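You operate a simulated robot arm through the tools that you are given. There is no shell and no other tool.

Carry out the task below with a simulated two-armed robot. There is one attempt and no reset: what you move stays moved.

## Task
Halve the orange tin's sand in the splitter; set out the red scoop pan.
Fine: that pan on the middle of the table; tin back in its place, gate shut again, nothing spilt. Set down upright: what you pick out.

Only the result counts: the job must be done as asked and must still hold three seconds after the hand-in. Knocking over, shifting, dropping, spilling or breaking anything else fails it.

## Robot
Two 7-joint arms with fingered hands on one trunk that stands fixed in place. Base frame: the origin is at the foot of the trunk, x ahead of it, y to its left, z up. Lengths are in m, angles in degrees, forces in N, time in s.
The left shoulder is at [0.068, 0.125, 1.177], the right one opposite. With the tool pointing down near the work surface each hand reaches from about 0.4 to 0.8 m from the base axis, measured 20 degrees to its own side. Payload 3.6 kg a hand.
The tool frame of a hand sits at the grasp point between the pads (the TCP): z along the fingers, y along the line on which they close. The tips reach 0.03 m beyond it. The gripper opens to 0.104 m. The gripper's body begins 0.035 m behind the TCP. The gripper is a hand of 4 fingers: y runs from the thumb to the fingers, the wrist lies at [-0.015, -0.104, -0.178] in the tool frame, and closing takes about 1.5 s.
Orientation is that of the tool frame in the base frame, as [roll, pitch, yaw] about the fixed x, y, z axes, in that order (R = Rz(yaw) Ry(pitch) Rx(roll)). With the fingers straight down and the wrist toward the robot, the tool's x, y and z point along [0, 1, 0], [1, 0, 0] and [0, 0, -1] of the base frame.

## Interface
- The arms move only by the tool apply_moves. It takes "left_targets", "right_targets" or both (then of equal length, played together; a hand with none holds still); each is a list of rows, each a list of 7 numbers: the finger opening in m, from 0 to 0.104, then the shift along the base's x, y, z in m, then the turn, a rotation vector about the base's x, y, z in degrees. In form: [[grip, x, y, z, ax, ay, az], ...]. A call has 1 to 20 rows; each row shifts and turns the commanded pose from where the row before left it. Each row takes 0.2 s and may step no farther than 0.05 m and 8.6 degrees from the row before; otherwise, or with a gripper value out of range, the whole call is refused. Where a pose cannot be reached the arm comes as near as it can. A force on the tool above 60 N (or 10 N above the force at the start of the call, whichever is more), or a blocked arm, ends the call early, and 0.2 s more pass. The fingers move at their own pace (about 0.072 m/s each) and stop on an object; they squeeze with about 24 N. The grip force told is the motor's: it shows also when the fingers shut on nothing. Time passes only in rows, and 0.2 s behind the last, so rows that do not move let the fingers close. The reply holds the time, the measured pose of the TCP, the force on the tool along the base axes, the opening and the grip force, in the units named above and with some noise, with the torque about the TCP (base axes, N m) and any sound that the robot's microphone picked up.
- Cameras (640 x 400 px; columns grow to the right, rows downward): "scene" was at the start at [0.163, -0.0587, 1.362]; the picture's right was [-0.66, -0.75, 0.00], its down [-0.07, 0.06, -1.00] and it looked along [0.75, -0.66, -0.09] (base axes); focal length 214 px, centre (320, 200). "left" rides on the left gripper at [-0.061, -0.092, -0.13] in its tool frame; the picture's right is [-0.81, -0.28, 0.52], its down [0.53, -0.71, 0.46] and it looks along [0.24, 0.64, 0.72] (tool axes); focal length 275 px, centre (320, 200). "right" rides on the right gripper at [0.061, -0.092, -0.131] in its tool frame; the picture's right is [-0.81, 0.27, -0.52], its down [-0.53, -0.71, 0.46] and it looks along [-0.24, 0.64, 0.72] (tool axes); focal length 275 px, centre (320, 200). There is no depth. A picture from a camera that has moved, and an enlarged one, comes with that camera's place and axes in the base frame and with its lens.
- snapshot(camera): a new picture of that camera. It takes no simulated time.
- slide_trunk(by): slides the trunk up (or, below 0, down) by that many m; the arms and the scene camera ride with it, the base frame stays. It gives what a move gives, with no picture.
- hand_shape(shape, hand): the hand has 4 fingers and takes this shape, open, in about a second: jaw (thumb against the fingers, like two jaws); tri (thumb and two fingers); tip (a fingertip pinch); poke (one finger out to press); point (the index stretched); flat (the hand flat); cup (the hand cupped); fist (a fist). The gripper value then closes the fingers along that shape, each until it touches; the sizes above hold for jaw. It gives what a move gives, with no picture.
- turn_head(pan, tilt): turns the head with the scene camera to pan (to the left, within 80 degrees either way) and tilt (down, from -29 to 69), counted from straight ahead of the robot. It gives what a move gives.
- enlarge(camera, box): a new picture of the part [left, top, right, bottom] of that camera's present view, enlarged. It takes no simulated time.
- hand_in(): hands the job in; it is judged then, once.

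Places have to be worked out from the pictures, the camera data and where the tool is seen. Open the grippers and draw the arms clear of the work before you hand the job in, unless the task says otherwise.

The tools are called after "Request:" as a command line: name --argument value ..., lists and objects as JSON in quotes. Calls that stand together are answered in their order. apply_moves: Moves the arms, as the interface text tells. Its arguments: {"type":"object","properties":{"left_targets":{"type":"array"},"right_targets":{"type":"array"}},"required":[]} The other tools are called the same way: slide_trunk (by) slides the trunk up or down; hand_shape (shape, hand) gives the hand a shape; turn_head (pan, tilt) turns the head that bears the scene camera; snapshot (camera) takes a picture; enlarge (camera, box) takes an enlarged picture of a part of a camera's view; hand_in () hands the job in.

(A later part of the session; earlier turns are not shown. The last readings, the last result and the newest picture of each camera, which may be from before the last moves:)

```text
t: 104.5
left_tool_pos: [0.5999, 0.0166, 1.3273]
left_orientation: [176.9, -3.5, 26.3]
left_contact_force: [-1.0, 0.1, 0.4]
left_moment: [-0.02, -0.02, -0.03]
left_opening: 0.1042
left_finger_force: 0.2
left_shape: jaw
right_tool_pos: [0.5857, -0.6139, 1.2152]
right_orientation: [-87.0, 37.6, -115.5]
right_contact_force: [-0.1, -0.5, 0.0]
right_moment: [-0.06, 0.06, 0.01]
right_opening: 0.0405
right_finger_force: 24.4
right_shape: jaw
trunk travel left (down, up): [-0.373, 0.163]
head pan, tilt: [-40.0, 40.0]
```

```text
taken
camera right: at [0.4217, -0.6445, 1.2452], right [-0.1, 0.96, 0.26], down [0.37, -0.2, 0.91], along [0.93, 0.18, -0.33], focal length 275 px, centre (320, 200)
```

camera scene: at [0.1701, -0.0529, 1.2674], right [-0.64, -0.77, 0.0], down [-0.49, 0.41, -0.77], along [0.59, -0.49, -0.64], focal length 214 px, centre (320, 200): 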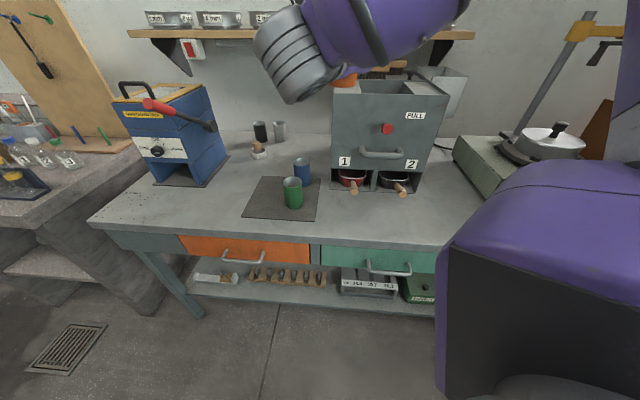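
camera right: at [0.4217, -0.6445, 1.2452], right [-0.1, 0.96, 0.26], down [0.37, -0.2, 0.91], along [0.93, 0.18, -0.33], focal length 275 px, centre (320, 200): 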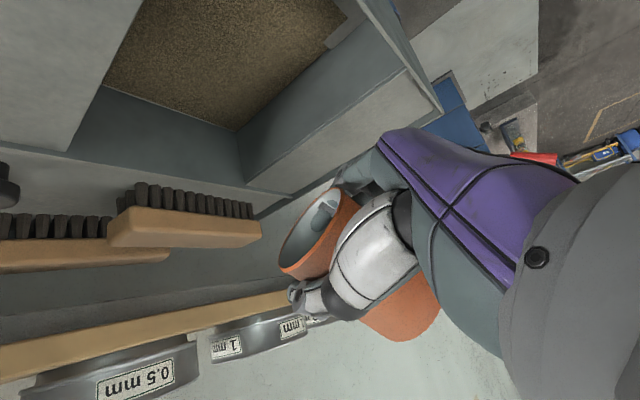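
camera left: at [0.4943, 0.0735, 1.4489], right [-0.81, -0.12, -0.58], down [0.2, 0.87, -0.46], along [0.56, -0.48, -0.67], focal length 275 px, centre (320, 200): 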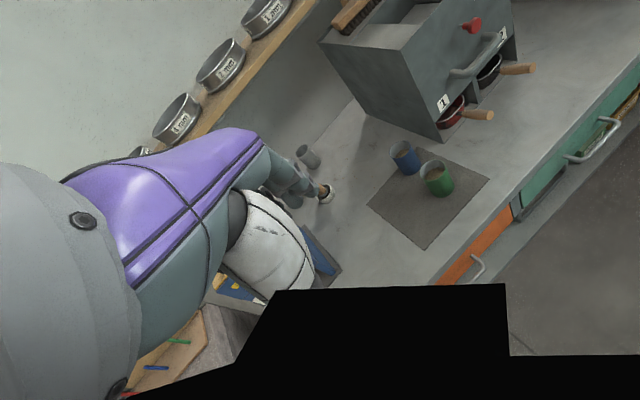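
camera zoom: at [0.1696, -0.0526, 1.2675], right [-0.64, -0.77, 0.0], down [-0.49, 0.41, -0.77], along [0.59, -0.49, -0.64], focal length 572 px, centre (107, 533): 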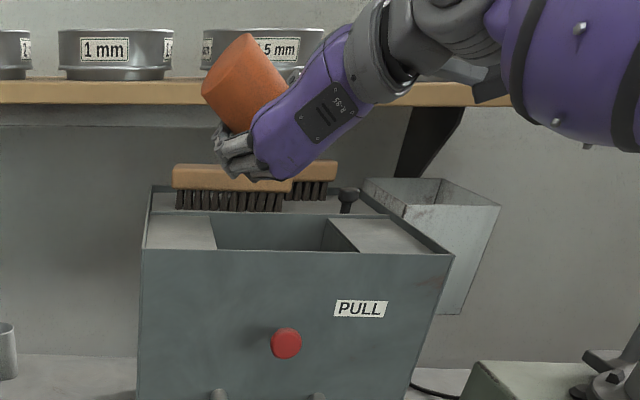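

The stream has stopped and the weight reads near 0 N; the tin looks empty. I'll tip another 8° briefly to be sure, then inspect inside.

Request:
apply_moves --right_targets '[[0.03, 0, 0, 0, 3.46, -2, 0], [0.03, 0, 0, 0, 3.46, -2, 0], [0.03, 0, 0, 0, 0, 0, 0], [0.03, 0, 0, 0, 0, 0, 0], [0.03, 0, 0, 0, 0, 0, 0]]'

Request:
enlarge --camera "right" --box '[220, 150, 400, 320]'

```text
t: 105.7
left_tool_pos: [0.5997, 0.0169, 1.3272]
left_orientation: [177.1, -3.5, 26.4]
left_contact_force: [0.4, 0.6, 0.3]
left_moment: [-0.01, -0.01, 0.03]
left_opening: 0.1041
left_finger_force: 0.0
left_shape: jaw
right_tool_pos: [0.5868, -0.6138, 1.214]
right_orientation: [-86.0, 45.6, -114.9]
right_contact_force: [-0.6, 0.5, -0.9]
right_moment: [-0.05, 0.0, 0.0]
right_opening: 0.0406
right_finger_force: 24.0
right_shape: jaw
trunk travel left (down, up): [-0.373, 0.163]
head pan, tilt: [-40.0, 40.0]
```

```text
2.35 times, centred on (310, 235) of right
camera zoom: at [0.4203, -0.6473, 1.2294], right [-0.12, 0.92, 0.36], down [0.3, -0.31, 0.9], along [0.95, 0.21, -0.24], focal length 648 px, centre (344, 118)
```

zoom: 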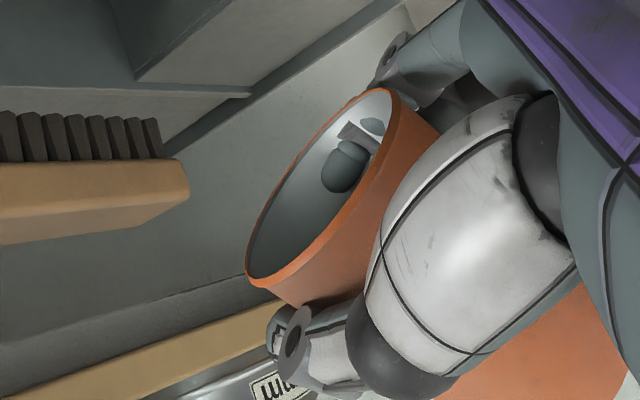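

The tin is empty. I'll roll it back upright by the same total of 137°.

Request:
apply_moves --right_targets '[[0.03, 0, 0, 0, -6.93, 4, 0], [0.03, 0, 0, 0, -6.93, 4, 0], [0.03, 0, 0, 0, -6.93, 4, 0], [0.03, 0, 0, 0, -6.93, 4, 0], [0.03, 0, 0, 0, -6.93, 4, 0], [0.03, 0, 0, 0, -6.93, 4, 0], [0.03, 0, 0, 0, -6.93, 4, 0], [0.03, 0, 0, 0, -6.93, 4, 0], [0.03, 0, 0, 0, -6.93, 4, 0], [0.03, 0, 0, 0, -6.93, 4, 0], [0.03, 0, 0, 0, -6.93, 4, 0], [0.03, 0, 0, 0, -6.93, 4, 0], [0.03, 0, 0, 0, -6.93, 4, 0], [0.03, 0, 0, 0, -6.93, 4, 0], [0.03, 0, 0, 0, -6.93, 4, 0], [0.03, 0, 0, 0, -6.93, 4, 0], [0.03, 0, 0, 0.01, -6.93, 4, 0], [0.03, 0, 0, 0.01, -0.87, 0.5, 0], [0.03, 0, 0, 0, 0, 0, 0]]'

Request:
enlarge --camera "scene" --box '[310, 0, 490, 150]'

Request:
snapshot --camera "right"

```text
t: 109.7
left_tool_pos: [0.599, 0.0167, 1.3274]
left_orientation: [177.0, -3.5, 26.3]
left_contact_force: [-0.4, -0.9, -0.1]
left_moment: [-0.04, 0.02, -0.01]
left_opening: 0.1041
left_finger_force: 0.0
left_shape: jaw
right_tool_pos: [0.5871, -0.6141, 1.2341]
right_orientation: [159.5, -86.3, -9.2]
right_contact_force: [1.0, 0.3, -1.0]
right_moment: [-0.03, 0.02, -0.01]
right_opening: 0.0406
right_finger_force: 23.8
right_shape: jaw
trunk travel left (down, up): [-0.373, 0.163]
head pan, tilt: [-40.0, 40.0]
```

```text
2.67 times, centred on (400, 75) of scene
camera zoom: at [0.1697, -0.0527, 1.2675], right [-0.64, -0.77, 0.0], down [-0.49, 0.41, -0.77], along [0.59, -0.49, -0.64], focal length 572 px, centre (107, 533)
```

zoom: 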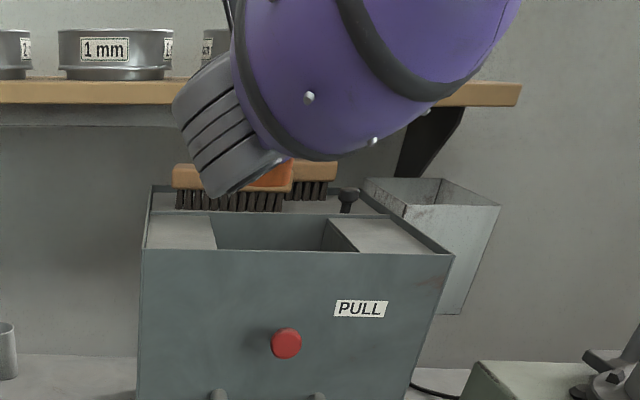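

```text
taken
camera right: at [0.5234, -0.4688, 1.3022], right [-0.64, 0.02, -0.77], down [0.71, 0.4, -0.58], along [0.29, -0.92, -0.27], focal length 275 px, centre (320, 200)
```

right: 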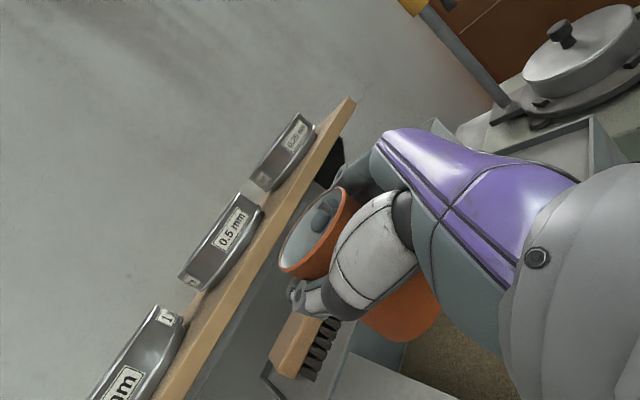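

The tin is upright again with about −1 N of tin weight. I'll carry it back over the relay spot and lower to z ≈ 1.04.

Request:
apply_moves --right_targets '[[0.03, -0.0147, 0.0373, 0, 0, 0, 0], [0.03, -0.0147, 0.0373, 0, 0, 0, 0], [0.03, -0.0147, 0.0373, 0, 0, 0, 0], [0.03, -0.0147, 0.0373, 0, 0, 0, 0], [0.03, -0.0147, 0.0373, 0, 0, 0, 0], [0.03, -0.0147, 0.0373, 0, 0, 0, 0], [0.03, 0, 0, -0.039, 0, 0, 0], [0.03, 0, 0, -0.039, 0, 0, 0], [0.03, 0, 0, -0.039, 0, 0, 0], [0.03, 0, 0, -0.039, 0, 0, 0], [0.03, 0, 0, -0.038, 0, 0, 0], [0.03, 0, 0, 0, 0, 0, 0]]'

Request:
slide_trunk --by -0.141

Request:
snapshot --camera "left"

```text
t: 112.3
left_tool_pos: [0.5978, 0.0171, 1.3279]
left_orientation: [176.9, -3.5, 26.3]
left_contact_force: [-0.1, -0.2, 0.5]
left_moment: [0.0, -0.02, -0.02]
left_opening: 0.1042
left_finger_force: 0.0
left_shape: jaw
right_tool_pos: [0.4987, -0.3895, 1.0402]
right_orientation: [157.4, -86.4, -7.1]
right_contact_force: [-0.5, -0.7, -0.6]
right_moment: [-0.02, 0.0, 0.01]
right_opening: 0.04
right_finger_force: 24.3
right_shape: jaw
trunk travel left (down, up): [-0.373, 0.163]
head pan, tilt: [-40.0, 40.0]
```

```text
t: 113.9
left_tool_pos: [0.5989, 0.0172, 1.1866]
left_orientation: [177.0, -3.4, 26.4]
left_contact_force: [0.4, 0.5, -0.4]
left_moment: [0.0, -0.02, 0.03]
left_opening: 0.1038
left_finger_force: 0.0
left_shape: jaw
right_tool_pos: [0.4984, -0.3902, 0.9002]
right_orientation: [157.8, -86.3, -7.5]
right_contact_force: [0.2, 0.0, -0.3]
right_moment: [0.0, 0.02, 0.0]
right_opening: 0.0402
right_finger_force: 23.7
right_shape: jaw
trunk travel left (down, up): [-0.232, 0.304]
head pan, tilt: [-40.0, 40.0]
```

```text
taken
camera left: at [0.4938, 0.0735, 1.3082], right [-0.81, -0.12, -0.58], down [0.2, 0.87, -0.46], along [0.56, -0.48, -0.67], focal length 275 px, centre (320, 200)
```

left: 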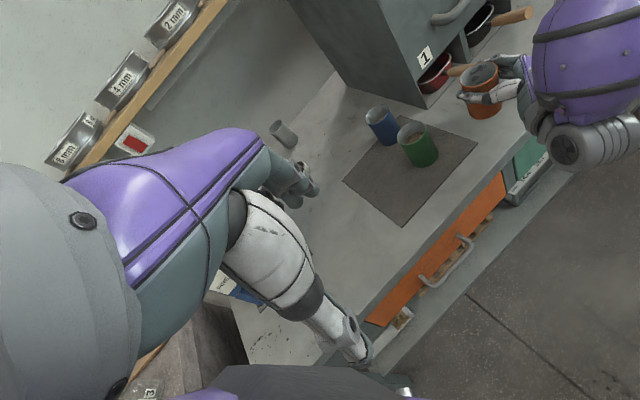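

The tin is 3 cm above the relay spot. I'll lower with small trunk slides, watching for contact.

Request:
slide_trunk --by -0.026

Request:
slide_trunk --by -0.003

Request:
slide_trunk --by -0.002

Request:
enlarge --camera "left" --box '[430, 20, 560, 140]'

```text
t: 114.7
left_tool_pos: [0.5986, 0.0167, 1.161]
left_orientation: [177.0, -3.5, 26.3]
left_contact_force: [0.0, 0.1, 1.0]
left_moment: [-0.01, -0.04, 0.02]
left_opening: 0.1039
left_finger_force: 0.1
left_shape: jaw
right_tool_pos: [0.498, -0.3897, 0.8739]
right_orientation: [159.0, -86.3, -8.8]
right_contact_force: [-0.6, 0.0, -0.8]
right_moment: [0.04, 0.02, 0.02]
right_opening: 0.0402
right_finger_force: 24.4
right_shape: jaw
trunk travel left (down, up): [-0.206, 0.33]
head pan, tilt: [-40.0, 40.0]
```

```text
t: 115.2
left_tool_pos: [0.6001, 0.0178, 1.1578]
left_orientation: [177.0, -3.5, 26.4]
left_contact_force: [-1.1, 0.2, -0.4]
left_moment: [0.03, -0.01, 0.01]
left_opening: 0.104
left_finger_force: 0.1
left_shape: jaw
right_tool_pos: [0.4988, -0.3903, 0.8711]
right_orientation: [157.6, -86.2, -7.3]
right_contact_force: [-0.5, -0.2, -0.2]
right_moment: [0.02, 0.01, 0.0]
right_opening: 0.0403
right_finger_force: 24.3
right_shape: jaw
trunk travel left (down, up): [-0.203, 0.333]
head pan, tilt: [-40.0, 40.0]
```

```text
t: 115.7
left_tool_pos: [0.5989, 0.0162, 1.1543]
left_orientation: [177.0, -3.4, 26.4]
left_contact_force: [-0.8, 0.5, -0.3]
left_moment: [-0.01, 0.0, 0.01]
left_opening: 0.1041
left_finger_force: 0.1
left_shape: jaw
right_tool_pos: [0.498, -0.39, 0.871]
right_orientation: [157.4, -86.3, -7.1]
right_contact_force: [0.1, -0.7, 3.0]
right_moment: [-0.05, -0.02, 0.0]
right_opening: 0.0402
right_finger_force: 24.2
right_shape: jaw
trunk travel left (down, up): [-0.201, 0.335]
head pan, tilt: [-40.0, 40.0]
```

```text
3.33 times, centred on (495, 80) of left
camera zoom: at [0.4942, 0.0734, 1.277], right [-0.81, -0.12, -0.58], down [0.2, 0.87, -0.46], along [0.56, -0.48, -0.67], focal length 918 px, centre (-263, 600)
```

zoom: 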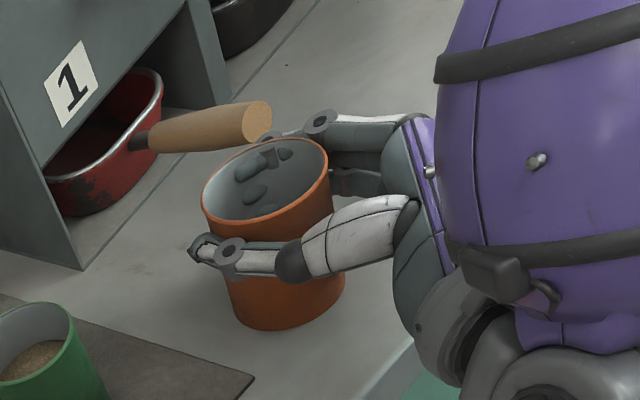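

The tin touched down at z 0.871 (+3 N). I'll open the hand and slide the trunk up to lift the hand clear.

Request:
apply_moves --right_targets '[[0.05, 0, 0, 0, 0, 0, 0], [0.06, 0, 0, 0, 0, 0, 0], [0.08, 0, 0, 0, 0, 0, 0], [0.104, 0, 0, 0, 0, 0, 0], [0.104, 0, 0, 0, 0, 0, 0], [0.104, 0, 0, 0, 0, 0, 0], [0.104, 0, 0, 0, 0, 0, 0]]'

Request:
enlarge --camera "left" --box '[430, 20, 560, 140]'

```text
t: 117.3
left_tool_pos: [0.6004, 0.0183, 1.155]
left_orientation: [177.0, -3.5, 26.3]
left_contact_force: [-0.1, -0.1, 0.1]
left_moment: [-0.01, -0.02, 0.03]
left_opening: 0.1042
left_finger_force: 0.0
left_shape: jaw
right_tool_pos: [0.4984, -0.3895, 0.8693]
right_orientation: [159.0, -86.2, -8.6]
right_contact_force: [-0.7, -0.8, 0.1]
right_moment: [-0.01, 0.01, 0.02]
right_opening: 0.1033
right_finger_force: 0.2
right_shape: jaw
trunk travel left (down, up): [-0.201, 0.335]
head pan, tilt: [-40.0, 40.0]
```

```text
3.33 times, centred on (495, 80) of left
camera zoom: at [0.4944, 0.0734, 1.2768], right [-0.81, -0.12, -0.58], down [0.2, 0.87, -0.46], along [0.56, -0.48, -0.67], focal length 918 px, centre (-263, 600)
```

zoom: 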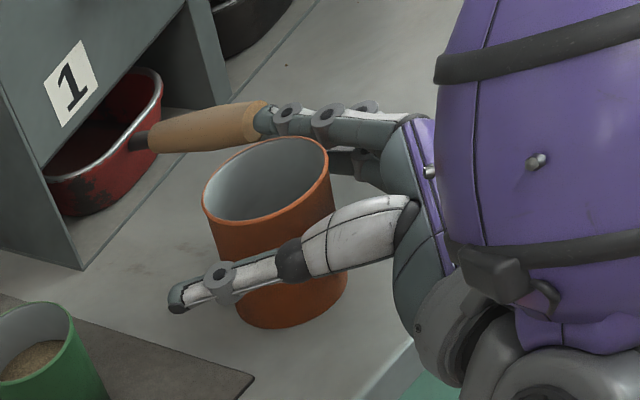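

The tin is free in the open hand. One finger looks close to the pan's handle, so I'll narrow the opening a little before raising the hand.

Request:
apply_moves --right_targets '[[0.085, 0, 0, 0, 0, 0, 0], [0.085, 0, 0, 0, 0, 0, 0]]'

Request:
slide_trunk --by 0.06

Request:
enlarge --camera "left" --box '[400, 0, 600, 150]'

```text
t: 117.9
left_tool_pos: [0.5993, 0.0177, 1.1563]
left_orientation: [176.9, -3.5, 26.4]
left_contact_force: [-0.3, 0.3, 0.0]
left_moment: [-0.02, -0.03, -0.02]
left_opening: 0.104
left_finger_force: 0.1
left_shape: jaw
right_tool_pos: [0.4991, -0.3897, 0.8695]
right_orientation: [157.3, -86.2, -7.0]
right_contact_force: [0.6, 0.9, 0.3]
right_moment: [0.01, 0.01, 0.0]
right_opening: 0.0854
right_finger_force: 0.1
right_shape: jaw
trunk travel left (down, up): [-0.201, 0.335]
head pan, tilt: [-40.0, 40.0]
```

```text
t: 118.9
left_tool_pos: [0.6012, 0.017, 1.2151]
left_orientation: [176.9, -3.5, 26.4]
left_contact_force: [0.5, -0.5, 0.0]
left_moment: [-0.01, -0.02, 0.01]
left_opening: 0.1041
left_finger_force: 0.1
left_shape: jaw
right_tool_pos: [0.4983, -0.3902, 0.9288]
right_orientation: [159.1, -86.2, -8.8]
right_contact_force: [-0.3, -1.3, -0.4]
right_moment: [-0.01, 0.02, 0.02]
right_opening: 0.0854
right_finger_force: 0.0
right_shape: jaw
trunk travel left (down, up): [-0.261, 0.275]
head pan, tilt: [-40.0, 40.0]
```

```text
2.67 times, centred on (500, 75) of left
camera zoom: at [0.4952, 0.0733, 1.3363], right [-0.81, -0.12, -0.58], down [0.2, 0.87, -0.46], along [0.56, -0.48, -0.67], focal length 734 px, centre (-160, 533)
```

zoom: 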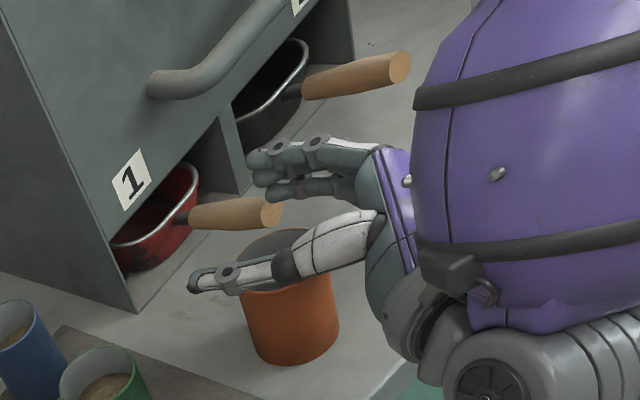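

The pan's handle is undisturbed. I'll raise the trunk the rest, lift, and rotate the hand back to pointing down above the tin.

Request:
slide_trunk --by 0.112

Request:
apply_moves --right_targets '[[0.104, 0.006, -0.001, 0.035, 0, 0, 0], [0.104, 0.006, -0.001, 0.035, 0, 0, 0], [0.104, 0.006, -0.001, 0.03, 0, 0, 0], [0.104, 0, 0, 0, -1.621, 6.055, 4.735], [0.104, 0, 0, 0, -1.621, 6.055, 4.735], [0.104, 0, 0, 0, -1.621, 6.055, 4.735], [0.104, 0, 0, 0, -1.621, 6.055, 4.735], [0.104, 0, 0, 0, -1.621, 6.055, 4.735], [0.104, 0, 0, 0, -1.621, 6.055, 4.735], [0.104, -0.001, 0, 0, -1.621, 6.055, 4.735], [0.104, -0.001, 0, 0, -1.621, 6.055, 4.735], [0.104, -0.002, 0, 0, -1.621, 6.055, 4.735], [0.104, -0.002, 0, 0, -1.621, 6.055, 4.735], [0.104, -0.002, 0, 0, -1.621, 6.055, 4.735], [0.104, -0.002, 0, 0, -1.621, 6.055, 4.735], [0.104, -0.002, 0, 0, -1.621, 6.055, 4.735], [0.104, -0.002, 0, 0, -1.621, 6.055, 4.735], [0.104, -0.002, 0, 0, -1.621, 6.055, 4.735]]'

Request:
snapshot --camera "right"

Request:
snapshot --camera "scene"

```text
t: 120.3
left_tool_pos: [0.6003, 0.0169, 1.3263]
left_orientation: [177.0, -3.5, 26.4]
left_contact_force: [-0.3, -0.7, -0.6]
left_moment: [0.02, -0.04, 0.0]
left_opening: 0.1042
left_finger_force: 0.1
left_shape: jaw
right_tool_pos: [0.4991, -0.3902, 1.0418]
right_orientation: [158.5, -86.1, -8.2]
right_contact_force: [-0.1, -0.1, 0.2]
right_moment: [-0.02, -0.02, 0.02]
right_opening: 0.0851
right_finger_force: 0.1
right_shape: jaw
trunk travel left (down, up): [-0.373, 0.163]
head pan, tilt: [-40.0, 40.0]
```

```text
t: 124.1
left_tool_pos: [0.6004, 0.017, 1.3266]
left_orientation: [177.0, -3.5, 26.3]
left_contact_force: [-0.5, 0.1, -0.1]
left_moment: [-0.02, 0.01, 0.02]
left_opening: 0.104
left_finger_force: 0.0
left_shape: jaw
right_tool_pos: [0.5004, -0.3928, 1.1414]
right_orientation: [-179.8, -0.3, 61.5]
right_contact_force: [-0.5, 0.6, 0.0]
right_moment: [0.0, 0.0, -0.02]
right_opening: 0.104
right_finger_force: 0.1
right_shape: jaw
trunk travel left (down, up): [-0.373, 0.163]
head pan, tilt: [-40.0, 40.0]
```

```text
taken
camera right: at [0.45, -0.2949, 1.2729], right [-0.14, -0.85, 0.51], down [-0.88, -0.12, -0.45], along [0.45, -0.52, -0.73], focal length 275 px, centre (320, 200)
```

right: 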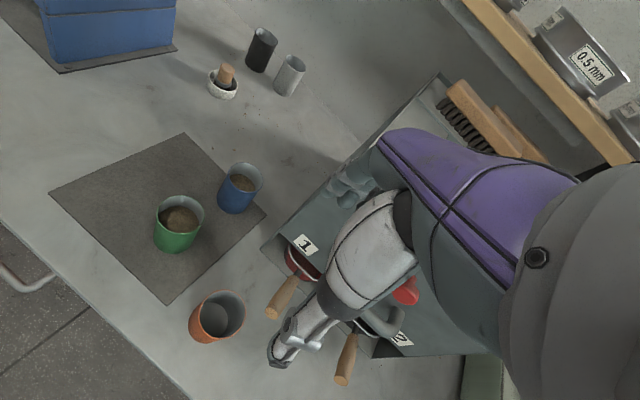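

```text
taken
camera scene: at [0.1698, -0.0526, 1.2675], right [-0.64, -0.77, 0.0], down [-0.49, 0.41, -0.77], along [0.59, -0.49, -0.64], focal length 214 px, centre (320, 200)
```

scene: 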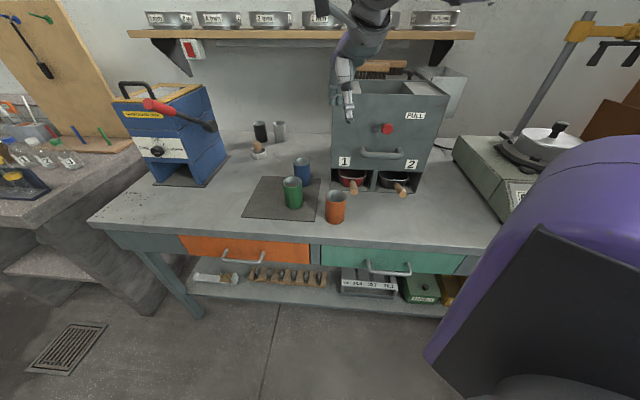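

The empty tin stands upright at about (0.497, −0.389), right below the hand. I'll descend over it for the top grip.

Request:
apply_moves --right_targets '[[0.104, -0.002, 0.002, -0.045, 0, 0, 0], [0.104, -0.001, 0.001, -0.045, 0, 0, 0], [0.104, 0, 0, -0.045, 0, 0, 0], [0.104, 0, 0, -0.045, 0, 0, 0], [0.104, 0, 0, -0.045, 0, 0, 0], [0.104, 0, 0, 0, 0, 0, 0]]'

Request:
snapshot --camera "right"

Request:
enlarge --camera "scene" --box '[260, 100, 440, 240]'

```text
t: 125.5
left_tool_pos: [0.5992, 0.0169, 1.3274]
left_orientation: [176.9, -3.5, 26.4]
left_contact_force: [0.5, -0.1, -0.3]
left_moment: [-0.01, -0.04, -0.01]
left_opening: 0.1037
left_finger_force: 0.0
left_shape: jaw
right_tool_pos: [0.4979, -0.3894, 0.9168]
right_orientation: [-179.7, -0.4, 61.4]
right_contact_force: [-0.1, -0.4, -0.5]
right_moment: [-0.01, -0.02, 0.01]
right_opening: 0.1036
right_finger_force: 0.2
right_shape: jaw
trunk travel left (down, up): [-0.373, 0.163]
head pan, tilt: [-40.0, 40.0]
```

```text
taken
camera right: at [0.4462, -0.2917, 1.0472], right [-0.15, -0.85, 0.51], down [-0.88, -0.12, -0.46], along [0.45, -0.52, -0.73], focal length 275 px, centre (320, 200)
```

right: 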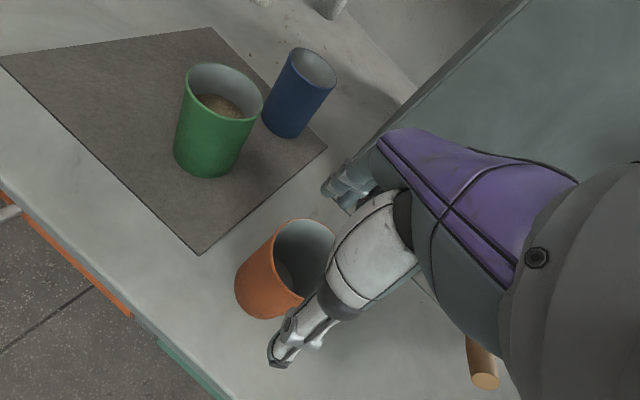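

```text
2.86 times, centred on (350, 170) of scene
camera zoom: at [0.1691, -0.0523, 1.2676], right [-0.64, -0.77, 0.0], down [-0.49, 0.41, -0.77], along [0.59, -0.49, -0.64], focal length 613 px, centre (234, 286)
```

zoom: 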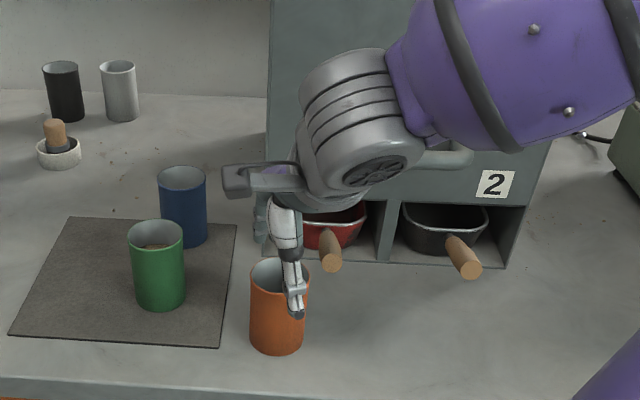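

The thumb and fingers straddle the tin. I'll go down the last 4 cm and close.

Request:
apply_moves --right_targets '[[0.104, -0.001, 0.003, -0.022, 0, 0, 0], [0.104, 0, 0, -0.02, 0, 0, 0], [0.104, 0, 0, 0, 0, 0, 0], [0.08, 0, 0, 0, 0, 0, 0], [0.07, 0, 0, 0, 0, 0, 0], [0.06, 0, 0, 0, 0, 0, 0], [0.05, 0, 0, 0, 0, 0, 0], [0.03, 0, 0, 0, 0, 0, 0], [0.03, 0, 0, 0, 0, 0, 0], [0.03, 0, 0, 0, 0, 0, 0], [0.03, 0, 0, 0, 0, 0, 0]]'

Request:
snapshot --camera "right"

Request:
enlarge --camera "scene" --box '[260, 100, 440, 240]'

```text
t: 127.9
left_tool_pos: [0.5997, 0.0175, 1.3257]
left_orientation: [176.9, -3.5, 26.4]
left_contact_force: [-0.1, -0.4, -0.4]
left_moment: [-0.03, 0.0, -0.01]
left_opening: 0.104
left_finger_force: 0.1
left_shape: jaw
right_tool_pos: [0.4963, -0.3862, 0.8734]
right_orientation: [-179.7, -0.4, 61.4]
right_contact_force: [0.3, 0.0, -0.1]
right_moment: [-0.02, 0.0, 0.01]
right_opening: 0.0472
right_finger_force: 23.2
right_shape: jaw
trunk travel left (down, up): [-0.373, 0.163]
head pan, tilt: [-40.0, 40.0]
```

```text
taken
camera right: at [0.4457, -0.2891, 1.0055], right [-0.15, -0.85, 0.51], down [-0.88, -0.12, -0.46], along [0.45, -0.52, -0.73], focal length 275 px, centre (320, 200)
```

right: 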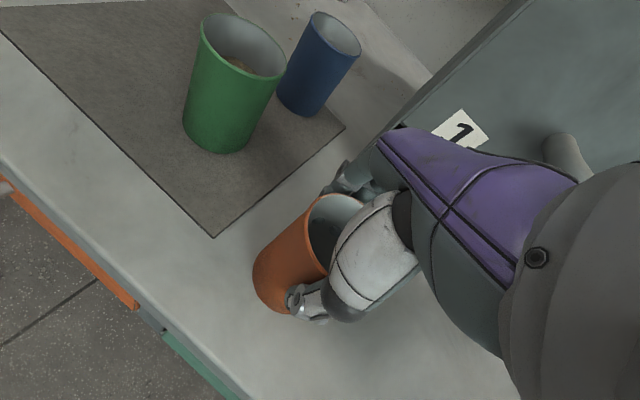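

```text
2.86 times, centred on (350, 170) of scene
camera zoom: at [0.1695, -0.0526, 1.2675], right [-0.64, -0.77, 0.0], down [-0.49, 0.41, -0.77], along [0.59, -0.49, -0.64], focal length 613 px, centre (234, 286)
```

zoom: 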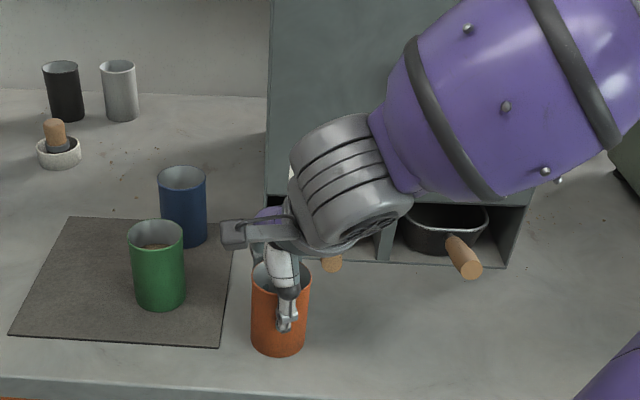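

The tin is gripped just as in the first pick. I'll lift it and carry it over to above its original place on the mat, turning back to the original yaw.

Request:
apply_moves --right_targets '[[0.03, 0, 0, 0.04, 0, 0, 0], [0.03, 0, 0, 0.045, 0, 0, 0], [0.03, 0, 0, 0.045, 0, 0, 0], [0.03, 0, 0, 0.045, 0, 0, 0], [0.03, 0.03, 0.0085, 0, 0, 0, 1.8], [0.03, 0.044, 0.0125, 0, 0, 0, 1.8], [0.03, 0.044, 0.0125, 0, 0, 0, 1.8], [0.03, 0.044, 0.0125, 0, 0, 0, 1.8], [0.03, 0.044, 0.0125, 0, 0, 0, 1.7], [0.03, 0.034, 0.0095, 0, 0, 0, 0], [0.03, 0, 0, 0, 0, 0, 0]]'

Request:
turn_head --pan -30 --tilt 25

Request:
snapshot --camera "scene"

Request:
snapshot --camera "right"

```text
t: 130.3
left_tool_pos: [0.5984, 0.0173, 1.3276]
left_orientation: [177.0, -3.5, 26.5]
left_contact_force: [0.7, 0.0, 0.8]
left_moment: [-0.01, -0.02, -0.02]
left_opening: 0.1039
left_finger_force: 0.1
left_shape: jaw
right_tool_pos: [0.7325, -0.3178, 1.0514]
right_orientation: [179.9, -0.2, 71.0]
right_contact_force: [-0.4, -0.1, -0.4]
right_moment: [0.02, -0.03, -0.01]
right_opening: 0.0466
right_finger_force: 23.8
right_shape: jaw
right hand out of reach, approached as far as the arm can: row 10
trunk travel left (down, up): [-0.373, 0.163]
head pan, tilt: [-40.0, 40.0]
```

```text
t: 131.1
left_tool_pos: [0.6004, 0.0163, 1.3262]
left_orientation: [177.0, -3.4, 26.4]
left_contact_force: [0.3, 0.3, 0.2]
left_moment: [-0.02, -0.02, 0.0]
left_opening: 0.1042
left_finger_force: 0.1
left_shape: jaw
right_tool_pos: [0.732, -0.3167, 1.0509]
right_orientation: [179.9, -0.3, 70.9]
right_contact_force: [0.3, 0.9, 0.1]
right_moment: [0.02, -0.01, 0.02]
right_opening: 0.0467
right_finger_force: 24.2
right_shape: jaw
trunk travel left (down, up): [-0.373, 0.163]
head pan, tilt: [-30.0, 25.0]
```

```text
taken
camera scene: at [0.1842, -0.0441, 1.2908], right [-0.5, -0.87, 0.0], down [-0.37, 0.21, -0.91], along [0.78, -0.45, -0.42], focal length 214 px, centre (320, 200)
```

scene: 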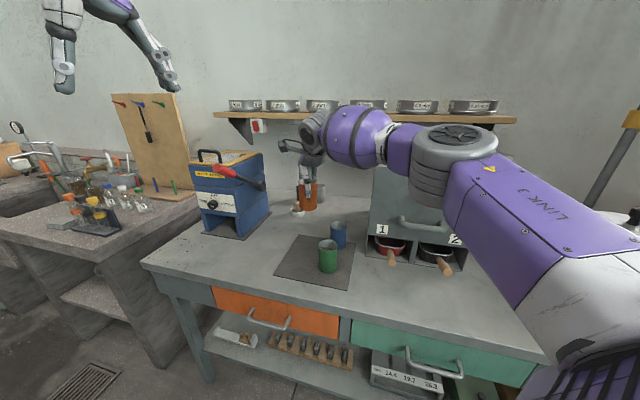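

```text
taken
camera right: at [0.6659, -0.2287, 1.1818], right [-0.01, -0.86, 0.51], down [-0.85, -0.27, -0.46], along [0.53, -0.44, -0.72], focal length 275 px, centre (320, 200)
```

right: 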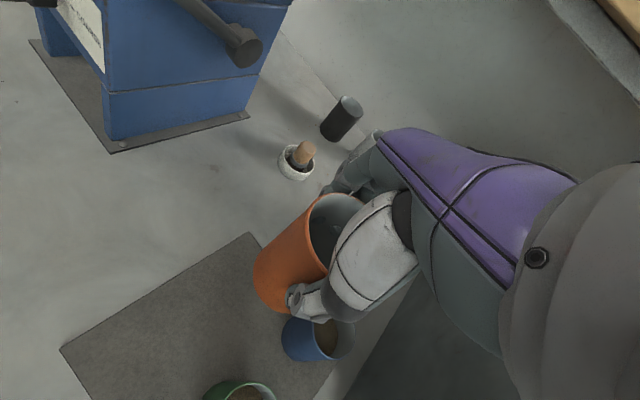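

The tin is above its place, about 2 cm short. I'll lower the trunk 12 cm, which also restores the reach.

Request:
slide_trunk --by -0.11

Request:
snapshot --camera "right"

Request:
enlarge --camera "scene" --box '[260, 120, 400, 270]'

```text
t: 132.5
left_tool_pos: [0.5988, 0.0172, 1.2174]
left_orientation: [177.0, -3.5, 26.4]
left_contact_force: [0.0, -0.4, 0.4]
left_moment: [0.0, -0.01, 0.0]
left_opening: 0.104
left_finger_force: 0.1
left_shape: jaw
right_tool_pos: [0.733, -0.3165, 0.9421]
right_orientation: [-179.8, -0.3, 70.3]
right_contact_force: [0.5, -0.2, -0.5]
right_moment: [0.03, -0.02, 0.0]
right_opening: 0.0469
right_finger_force: 23.7
right_shape: jaw
trunk travel left (down, up): [-0.263, 0.273]
head pan, tilt: [-30.0, 25.0]
```

```text
taken
camera right: at [0.6674, -0.229, 1.0729], right [-0.01, -0.86, 0.51], down [-0.85, -0.26, -0.46], along [0.52, -0.44, -0.73], focal length 275 px, centre (320, 200)
```

right: 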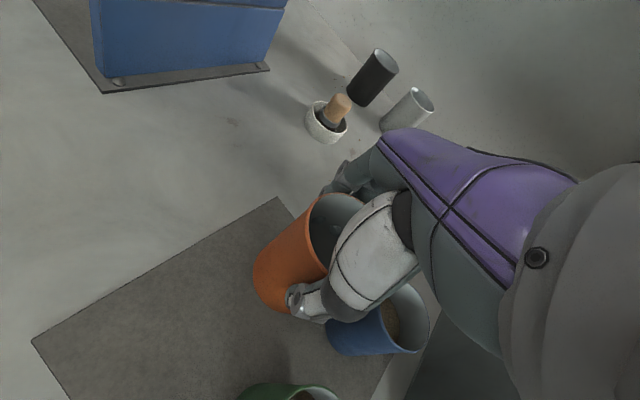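

```text
2.67 times, centred on (330, 195) of scene
camera zoom: at [0.2083, -0.044, 1.1835], right [-0.5, -0.87, 0.0], down [-0.37, 0.21, -0.91], along [0.78, -0.45, -0.42], focal length 572 px, centre (293, 213)
```

zoom: 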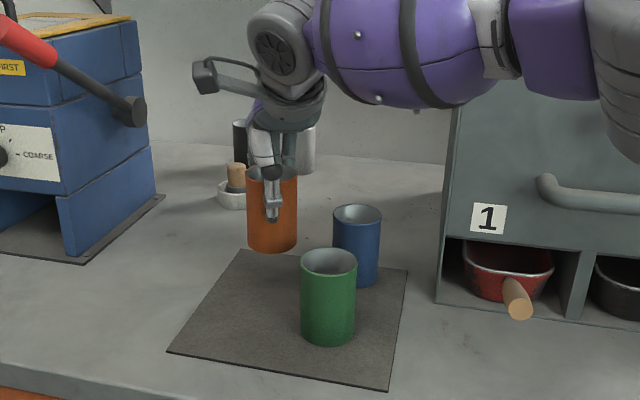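

I'll move the tin to the recorded place (0.754, −0.313) and down to about 1.3 cm above contact.

Request:
apply_moves --right_targets '[[0.03, 0.011, 0.0018, -0.018, 0, 0, 0], [0.03, 0.0099, 0.0016, -0.016, 0, 0, 0], [0.03, 0, 0, -0.015, 0, 0, 0], [0.03, 0, 0, 0, 0, 0, 0]]'

Request:
snapshot --camera "right"

Request:
enlarge --camera "scene" --box '[260, 120, 400, 270]'

```text
t: 133.5
left_tool_pos: [0.5993, 0.0164, 1.2164]
left_orientation: [177.0, -3.4, 26.5]
left_contact_force: [-0.8, 0.5, 0.0]
left_moment: [-0.03, 0.02, 0.02]
left_opening: 0.1038
left_finger_force: 0.0
left_shape: jaw
right_tool_pos: [0.7537, -0.3138, 0.8926]
right_orientation: [-179.8, -0.4, 70.4]
right_contact_force: [-0.6, 0.0, -0.7]
right_moment: [0.0, -0.02, -0.03]
right_opening: 0.0465
right_finger_force: 23.7
right_shape: jaw
trunk travel left (down, up): [-0.263, 0.273]
head pan, tilt: [-30.0, 25.0]
```

```text
taken
camera right: at [0.6885, -0.2256, 1.0234], right [-0.01, -0.86, 0.51], down [-0.85, -0.26, -0.46], along [0.52, -0.44, -0.73], focal length 275 px, centre (320, 200)
```

right: 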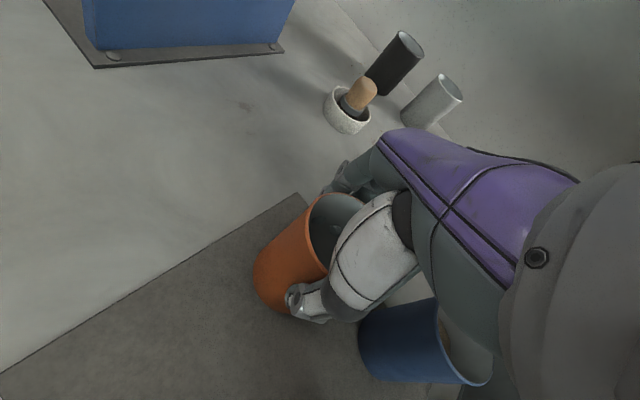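

```text
2.67 times, centred on (330, 195) of scene
camera zoom: at [0.2087, -0.044, 1.1834], right [-0.5, -0.87, 0.0], down [-0.37, 0.21, -0.91], along [0.78, -0.45, -0.42], focal length 572 px, centre (293, 213)
```

zoom: 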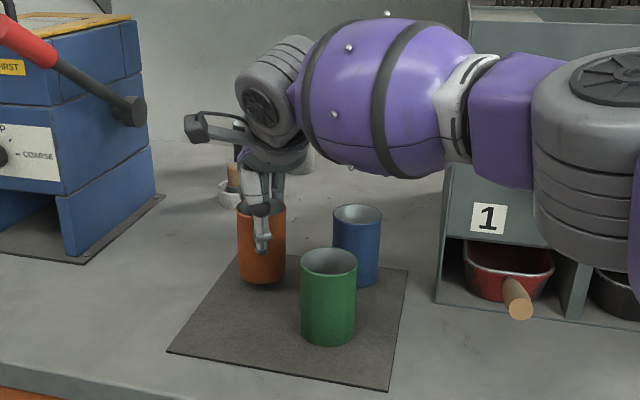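

The position matches the pick pose to within a millimetre. I'll lower in small steps to contact on the mat (expected near z 0.878).

Request:
apply_moves --right_targets '[[0.03, 0.0002, 0.0005, -0.006, 0, 0, 0], [0.03, 0, 0, -0.006, 0, 0, 0], [0.03, 0, 0, 0, 0, 0, 0]]'

Request:
apply_moves --right_targets '[[0.03, 0, 0, -0.0015, 0, 0, 0], [0.03, 0, 0, 0, 0, 0, 0]]'

Request:
apply_moves --right_targets '[[0.03, 0, 0, -0.0015, 0, 0, 0], [0.03, 0, 0, 0, 0, 0, 0]]'

```text
t: 134.3
left_tool_pos: [0.5999, 0.0162, 1.2183]
left_orientation: [177.0, -3.5, 26.3]
left_contact_force: [0.8, 0.0, -0.1]
left_moment: [-0.01, 0.0, 0.0]
left_opening: 0.104
left_finger_force: 0.0
left_shape: jaw
right_tool_pos: [0.7525, -0.3145, 0.8807]
right_orientation: [-179.8, -0.3, 70.3]
right_contact_force: [-0.2, 0.1, -0.3]
right_moment: [0.0, 0.0, 0.0]
right_opening: 0.0468
right_finger_force: 23.7
right_shape: jaw
trunk travel left (down, up): [-0.263, 0.273]
head pan, tilt: [-30.0, 25.0]
```

```text
t: 134.9
left_tool_pos: [0.5996, 0.0174, 1.216]
left_orientation: [177.0, -3.5, 26.4]
left_contact_force: [-0.5, 0.0, 0.0]
left_moment: [0.02, 0.03, 0.01]
left_opening: 0.1041
left_finger_force: 0.0
left_shape: jaw
right_tool_pos: [0.7542, -0.3138, 0.8792]
right_orientation: [-179.7, -0.3, 70.3]
right_contact_force: [0.2, -0.4, -0.2]
right_moment: [-0.01, 0.01, -0.05]
right_opening: 0.0466
right_finger_force: 24.0
right_shape: jaw
trunk travel left (down, up): [-0.263, 0.273]
head pan, tilt: [-30.0, 25.0]
```

```text
t: 135.5
left_tool_pos: [0.5989, 0.0175, 1.2175]
left_orientation: [177.1, -3.4, 26.4]
left_contact_force: [0.3, 0.0, 0.1]
left_moment: [-0.01, 0.0, 0.0]
left_opening: 0.1039
left_finger_force: 0.1
left_shape: jaw
right_tool_pos: [0.7541, -0.3142, 0.878]
right_orientation: [-179.8, -0.4, 70.3]
right_contact_force: [0.4, 0.2, 1.8]
right_moment: [-0.02, -0.08, 0.03]
right_opening: 0.0469
right_finger_force: 24.3
right_shape: jaw
trunk travel left (down, up): [-0.263, 0.273]
head pan, tilt: [-30.0, 25.0]
```

Contact at z 0.878 (+1.8 N), the same as the pick height. I'll open the hand and lift straight up with the trunk.

Request:
apply_moves --right_targets '[[0.06, 0, 0, 0, 0, 0, 0], [0.08, 0, 0, 0, 0, 0, 0], [0.104, 0, 0, 0, 0, 0, 0], [0.104, 0, 0, 0, 0, 0, 0], [0.104, 0, 0, 0, 0, 0, 0]]'

Request:
slide_trunk --by 0.11

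Request:
snapshot --camera "right"

Request:
snapshot --camera "scene"

```text
t: 136.7
left_tool_pos: [0.5996, 0.0165, 1.217]
left_orientation: [177.0, -3.5, 26.3]
left_contact_force: [-0.2, 0.3, -0.1]
left_moment: [0.01, 0.05, 0.0]
left_opening: 0.1044
left_finger_force: 0.1
left_shape: jaw
right_tool_pos: [0.7535, -0.3125, 0.8767]
right_orientation: [-179.7, -0.4, 70.3]
right_contact_force: [0.0, -0.2, 0.1]
right_moment: [0.02, 0.0, -0.03]
right_opening: 0.1033
right_finger_force: 0.1
right_shape: jaw
trunk travel left (down, up): [-0.263, 0.273]
head pan, tilt: [-30.0, 25.0]
```

```text
t: 138.1
left_tool_pos: [0.5998, 0.0169, 1.3275]
left_orientation: [176.9, -3.6, 26.4]
left_contact_force: [0.6, -0.3, 0.0]
left_moment: [0.03, 0.01, -0.03]
left_opening: 0.1039
left_finger_force: 0.1
left_shape: jaw
right_tool_pos: [0.7505, -0.3123, 1.0364]
right_orientation: [175.8, -2.0, 70.4]
right_contact_force: [-0.6, -0.1, -0.1]
right_moment: [0.01, 0.03, 0.0]
right_opening: 0.1035
right_finger_force: 0.1
right_shape: jaw
trunk travel left (down, up): [-0.373, 0.163]
head pan, tilt: [-30.0, 25.0]
```

```text
taken
camera right: at [0.6755, -0.2253, 1.1627], right [-0.06, -0.86, 0.51], down [-0.81, -0.26, -0.52], along [0.58, -0.44, -0.68], focal length 275 px, centre (320, 200)
```

right: 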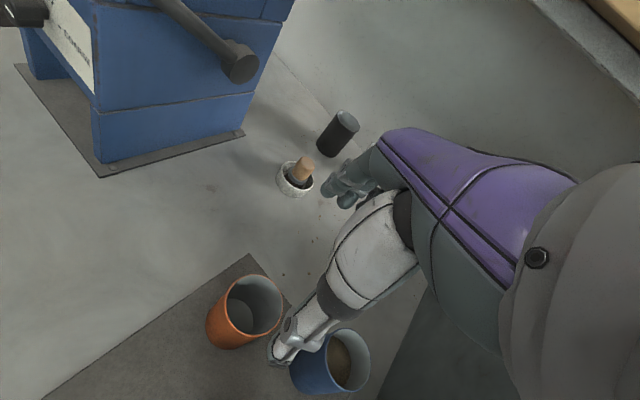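

```text
taken
camera scene: at [0.1845, -0.0441, 1.2908], right [-0.5, -0.87, 0.0], down [-0.37, 0.21, -0.91], along [0.78, -0.45, -0.42], focal length 214 px, centre (320, 200)
```

scene: 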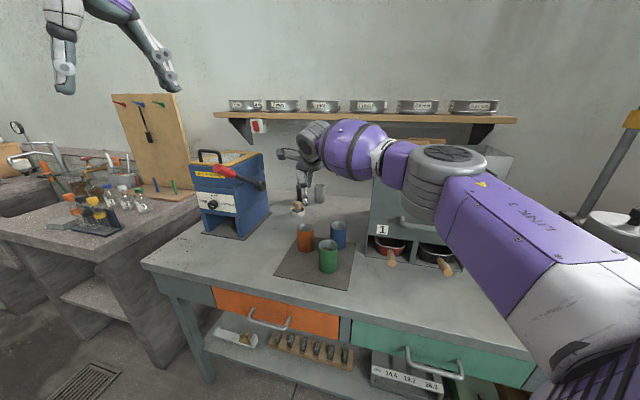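

The orange tin is back in its place on the mat, upright. Next is the gate knob: I'll retreat the right hand toward the front of the splitter, levelling it and yawing to −40°.

Request:
apply_moves --right_targets '[[0.104, -0.01, -0.004, 0.03, 0.07, 1.57, 0], [0.104, -0.035, -0.016, 0.03, 0.07, 1.57, -2.5], [0.104, -0.035, -0.016, 0.03, 0.07, 1.57, -2.5], [0.104, -0.04, -0.018, 0.02, 0, 0, -2.5], [0.104, -0.04, -0.018, 0.02, 0, 0, -2.5], [0.104, -0.04, -0.018, 0.02, 0, 0, -2.5], [0.104, -0.04, -0.018, 0.01, 0, 0, -2.5], [0.104, -0.04, -0.02, 0, 0, 0, -2.5], [0.104, 0, 0, 0, 0, 0, -2.9]]'

Request:
apply_moves --right_targets '[[0.104, 0, 0, 0, 0.568, -6.51, -4.62], [0.104, 0, 0, 0, 0.568, -6.51, -4.62], [0.104, 0, 0, 0, 0.568, -6.51, -4.62], [0.104, 0, 0, 0, 0.568, -6.51, -4.62], [0.104, 0, 0, 0, 0.568, -6.51, -4.62], [0.104, 0, 0, 0, 0.568, -6.51, -4.62], [0.104, 0, 0, 0, 0.568, -6.51, -4.62], [0.104, 0, 0, 0, 0.568, -6.51, -4.62], [0.104, 0, 0, 0, 0.568, -6.51, -4.62], [0.104, 0, 0, 0, 0.568, -6.51, -4.62], [0.104, 0, 0, 0, 0.568, -6.51, -4.62], [0.104, 0, 0, 0, 0.568, -6.51, -4.62], [0.104, 0, 0, 0, 0.568, -6.51, -4.62], [0.104, 0, 0, 0, 0.568, -6.51, -4.62], [0.104, 0, 0, 0, 0.568, -6.51, -4.62]]'

Request:
turn_head --pan -50 --tilt 30

Request:
snapshot --camera "scene"

Request:
snapshot --camera "right"

Request:
snapshot --camera "left"

```text
t: 140.1
left_tool_pos: [0.5998, 0.0181, 1.3259]
left_orientation: [177.1, -3.4, 26.4]
left_contact_force: [0.2, 0.3, 0.1]
left_moment: [0.0, 0.01, 0.0]
left_opening: 0.1041
left_finger_force: 0.1
left_shape: jaw
right_tool_pos: [0.4708, -0.4408, 1.1989]
right_orientation: [-179.8, -0.4, 49.8]
right_contact_force: [0.0, -0.1, 0.1]
right_moment: [0.0, 0.03, 0.02]
right_opening: 0.1038
right_finger_force: 0.0
right_shape: jaw
trunk travel left (down, up): [-0.373, 0.163]
head pan, tilt: [-30.0, 25.0]
```

```text
t: 143.3
left_tool_pos: [0.6003, 0.0179, 1.3269]
left_orientation: [177.0, -3.5, 26.3]
left_contact_force: [-0.6, -0.6, 0.5]
left_moment: [-0.02, -0.01, 0.0]
left_opening: 0.1039
left_finger_force: 0.0
left_shape: jaw
right_tool_pos: [0.4715, -0.4418, 1.1979]
right_orientation: [-21.7, -89.3, 161.8]
right_contact_force: [-0.1, 1.7, 1.0]
right_moment: [-0.04, 0.04, 0.0]
right_opening: 0.1037
right_finger_force: 0.1
right_shape: jaw
trunk travel left (down, up): [-0.373, 0.163]
head pan, tilt: [-30.0, 25.0]
```

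```text
t: 144.2
left_tool_pos: [0.6001, 0.0175, 1.3267]
left_orientation: [177.0, -3.6, 26.4]
left_contact_force: [0.1, 0.6, -0.1]
left_moment: [0.0, -0.04, 0.0]
left_opening: 0.104
left_finger_force: 0.1
left_shape: jaw
right_tool_pos: [0.4709, -0.4433, 1.1971]
right_orientation: [-14.8, -89.6, 155.1]
right_contact_force: [-0.5, -0.2, -0.8]
right_moment: [-0.03, 0.0, 0.02]
right_opening: 0.1035
right_finger_force: 0.0
right_shape: jaw
trunk travel left (down, up): [-0.373, 0.163]
head pan, tilt: [-50.0, 30.0]
```

```text
taken
camera scene: at [0.1627, -0.067, 1.2829], right [-0.77, -0.64, 0.0], down [-0.32, 0.38, -0.87], along [0.56, -0.66, -0.5], focal length 214 px, centre (320, 200)
```

scene: 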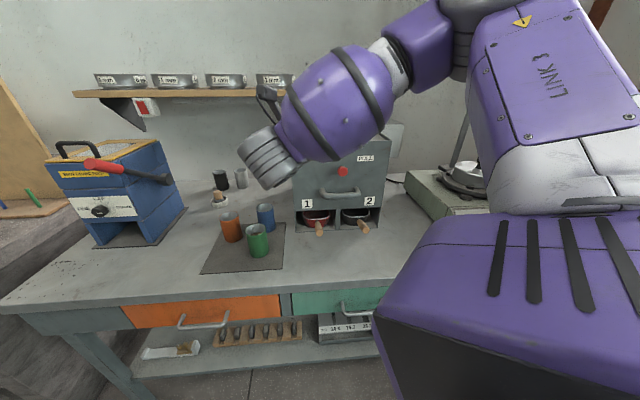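

```text
taken
camera right: at [0.4294, -0.2866, 1.258], right [-0.57, 0.12, -0.82], down [0.81, 0.25, -0.53], along [0.15, -0.96, -0.24], focal length 275 px, centre (320, 200)
```

right: 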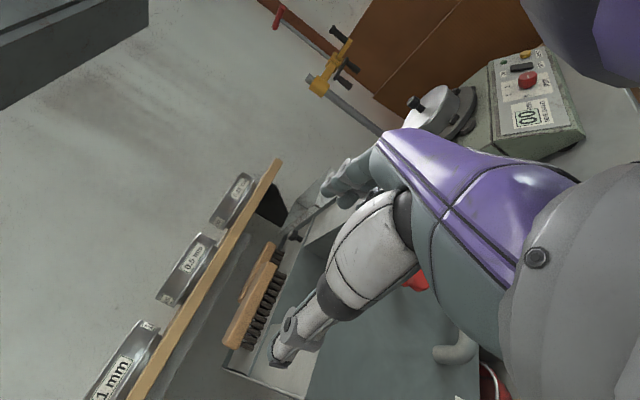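

```text
taken
camera left: at [0.4944, 0.0735, 1.4487], right [-0.81, -0.12, -0.58], down [0.2, 0.87, -0.46], along [0.56, -0.48, -0.67], focal length 275 px, centre (320, 200)
```

left: 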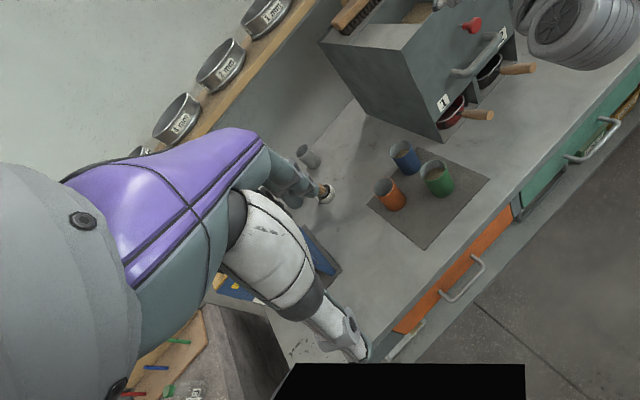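

The hand is ready at heading −40°, at (0.471, −0.443, 1.197). I'll enlarge the knob from both cameras to place it precisely.

Request:
enlarge --camera "scene" --box '[290, 130, 400, 240]'

Request:
enlarge --camera "left" --box '[400, 0, 550, 130]'

```text
3.64 times, centred on (345, 185) of scene
camera zoom: at [0.1627, -0.067, 1.2829], right [-0.77, -0.64, 0.0], down [-0.32, 0.38, -0.87], along [0.56, -0.66, -0.5], focal length 780 px, centre (229, 254)
```

zoom: 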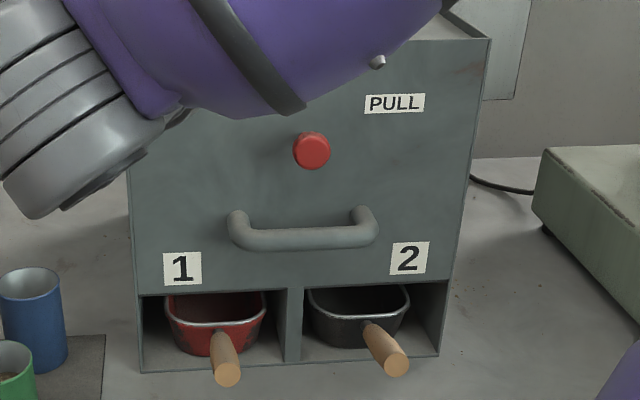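

```text
3.08 times, centred on (475, 65) of left
camera zoom: at [0.4944, 0.0735, 1.4487], right [-0.81, -0.12, -0.58], down [0.2, 0.87, -0.46], along [0.56, -0.48, -0.67], focal length 847 px, centre (-157, 615)
```

zoom: 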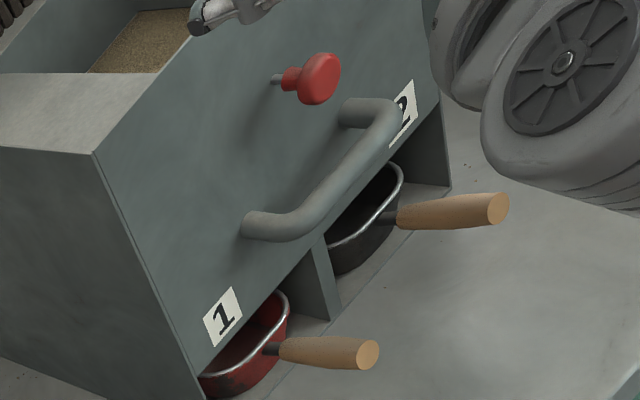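

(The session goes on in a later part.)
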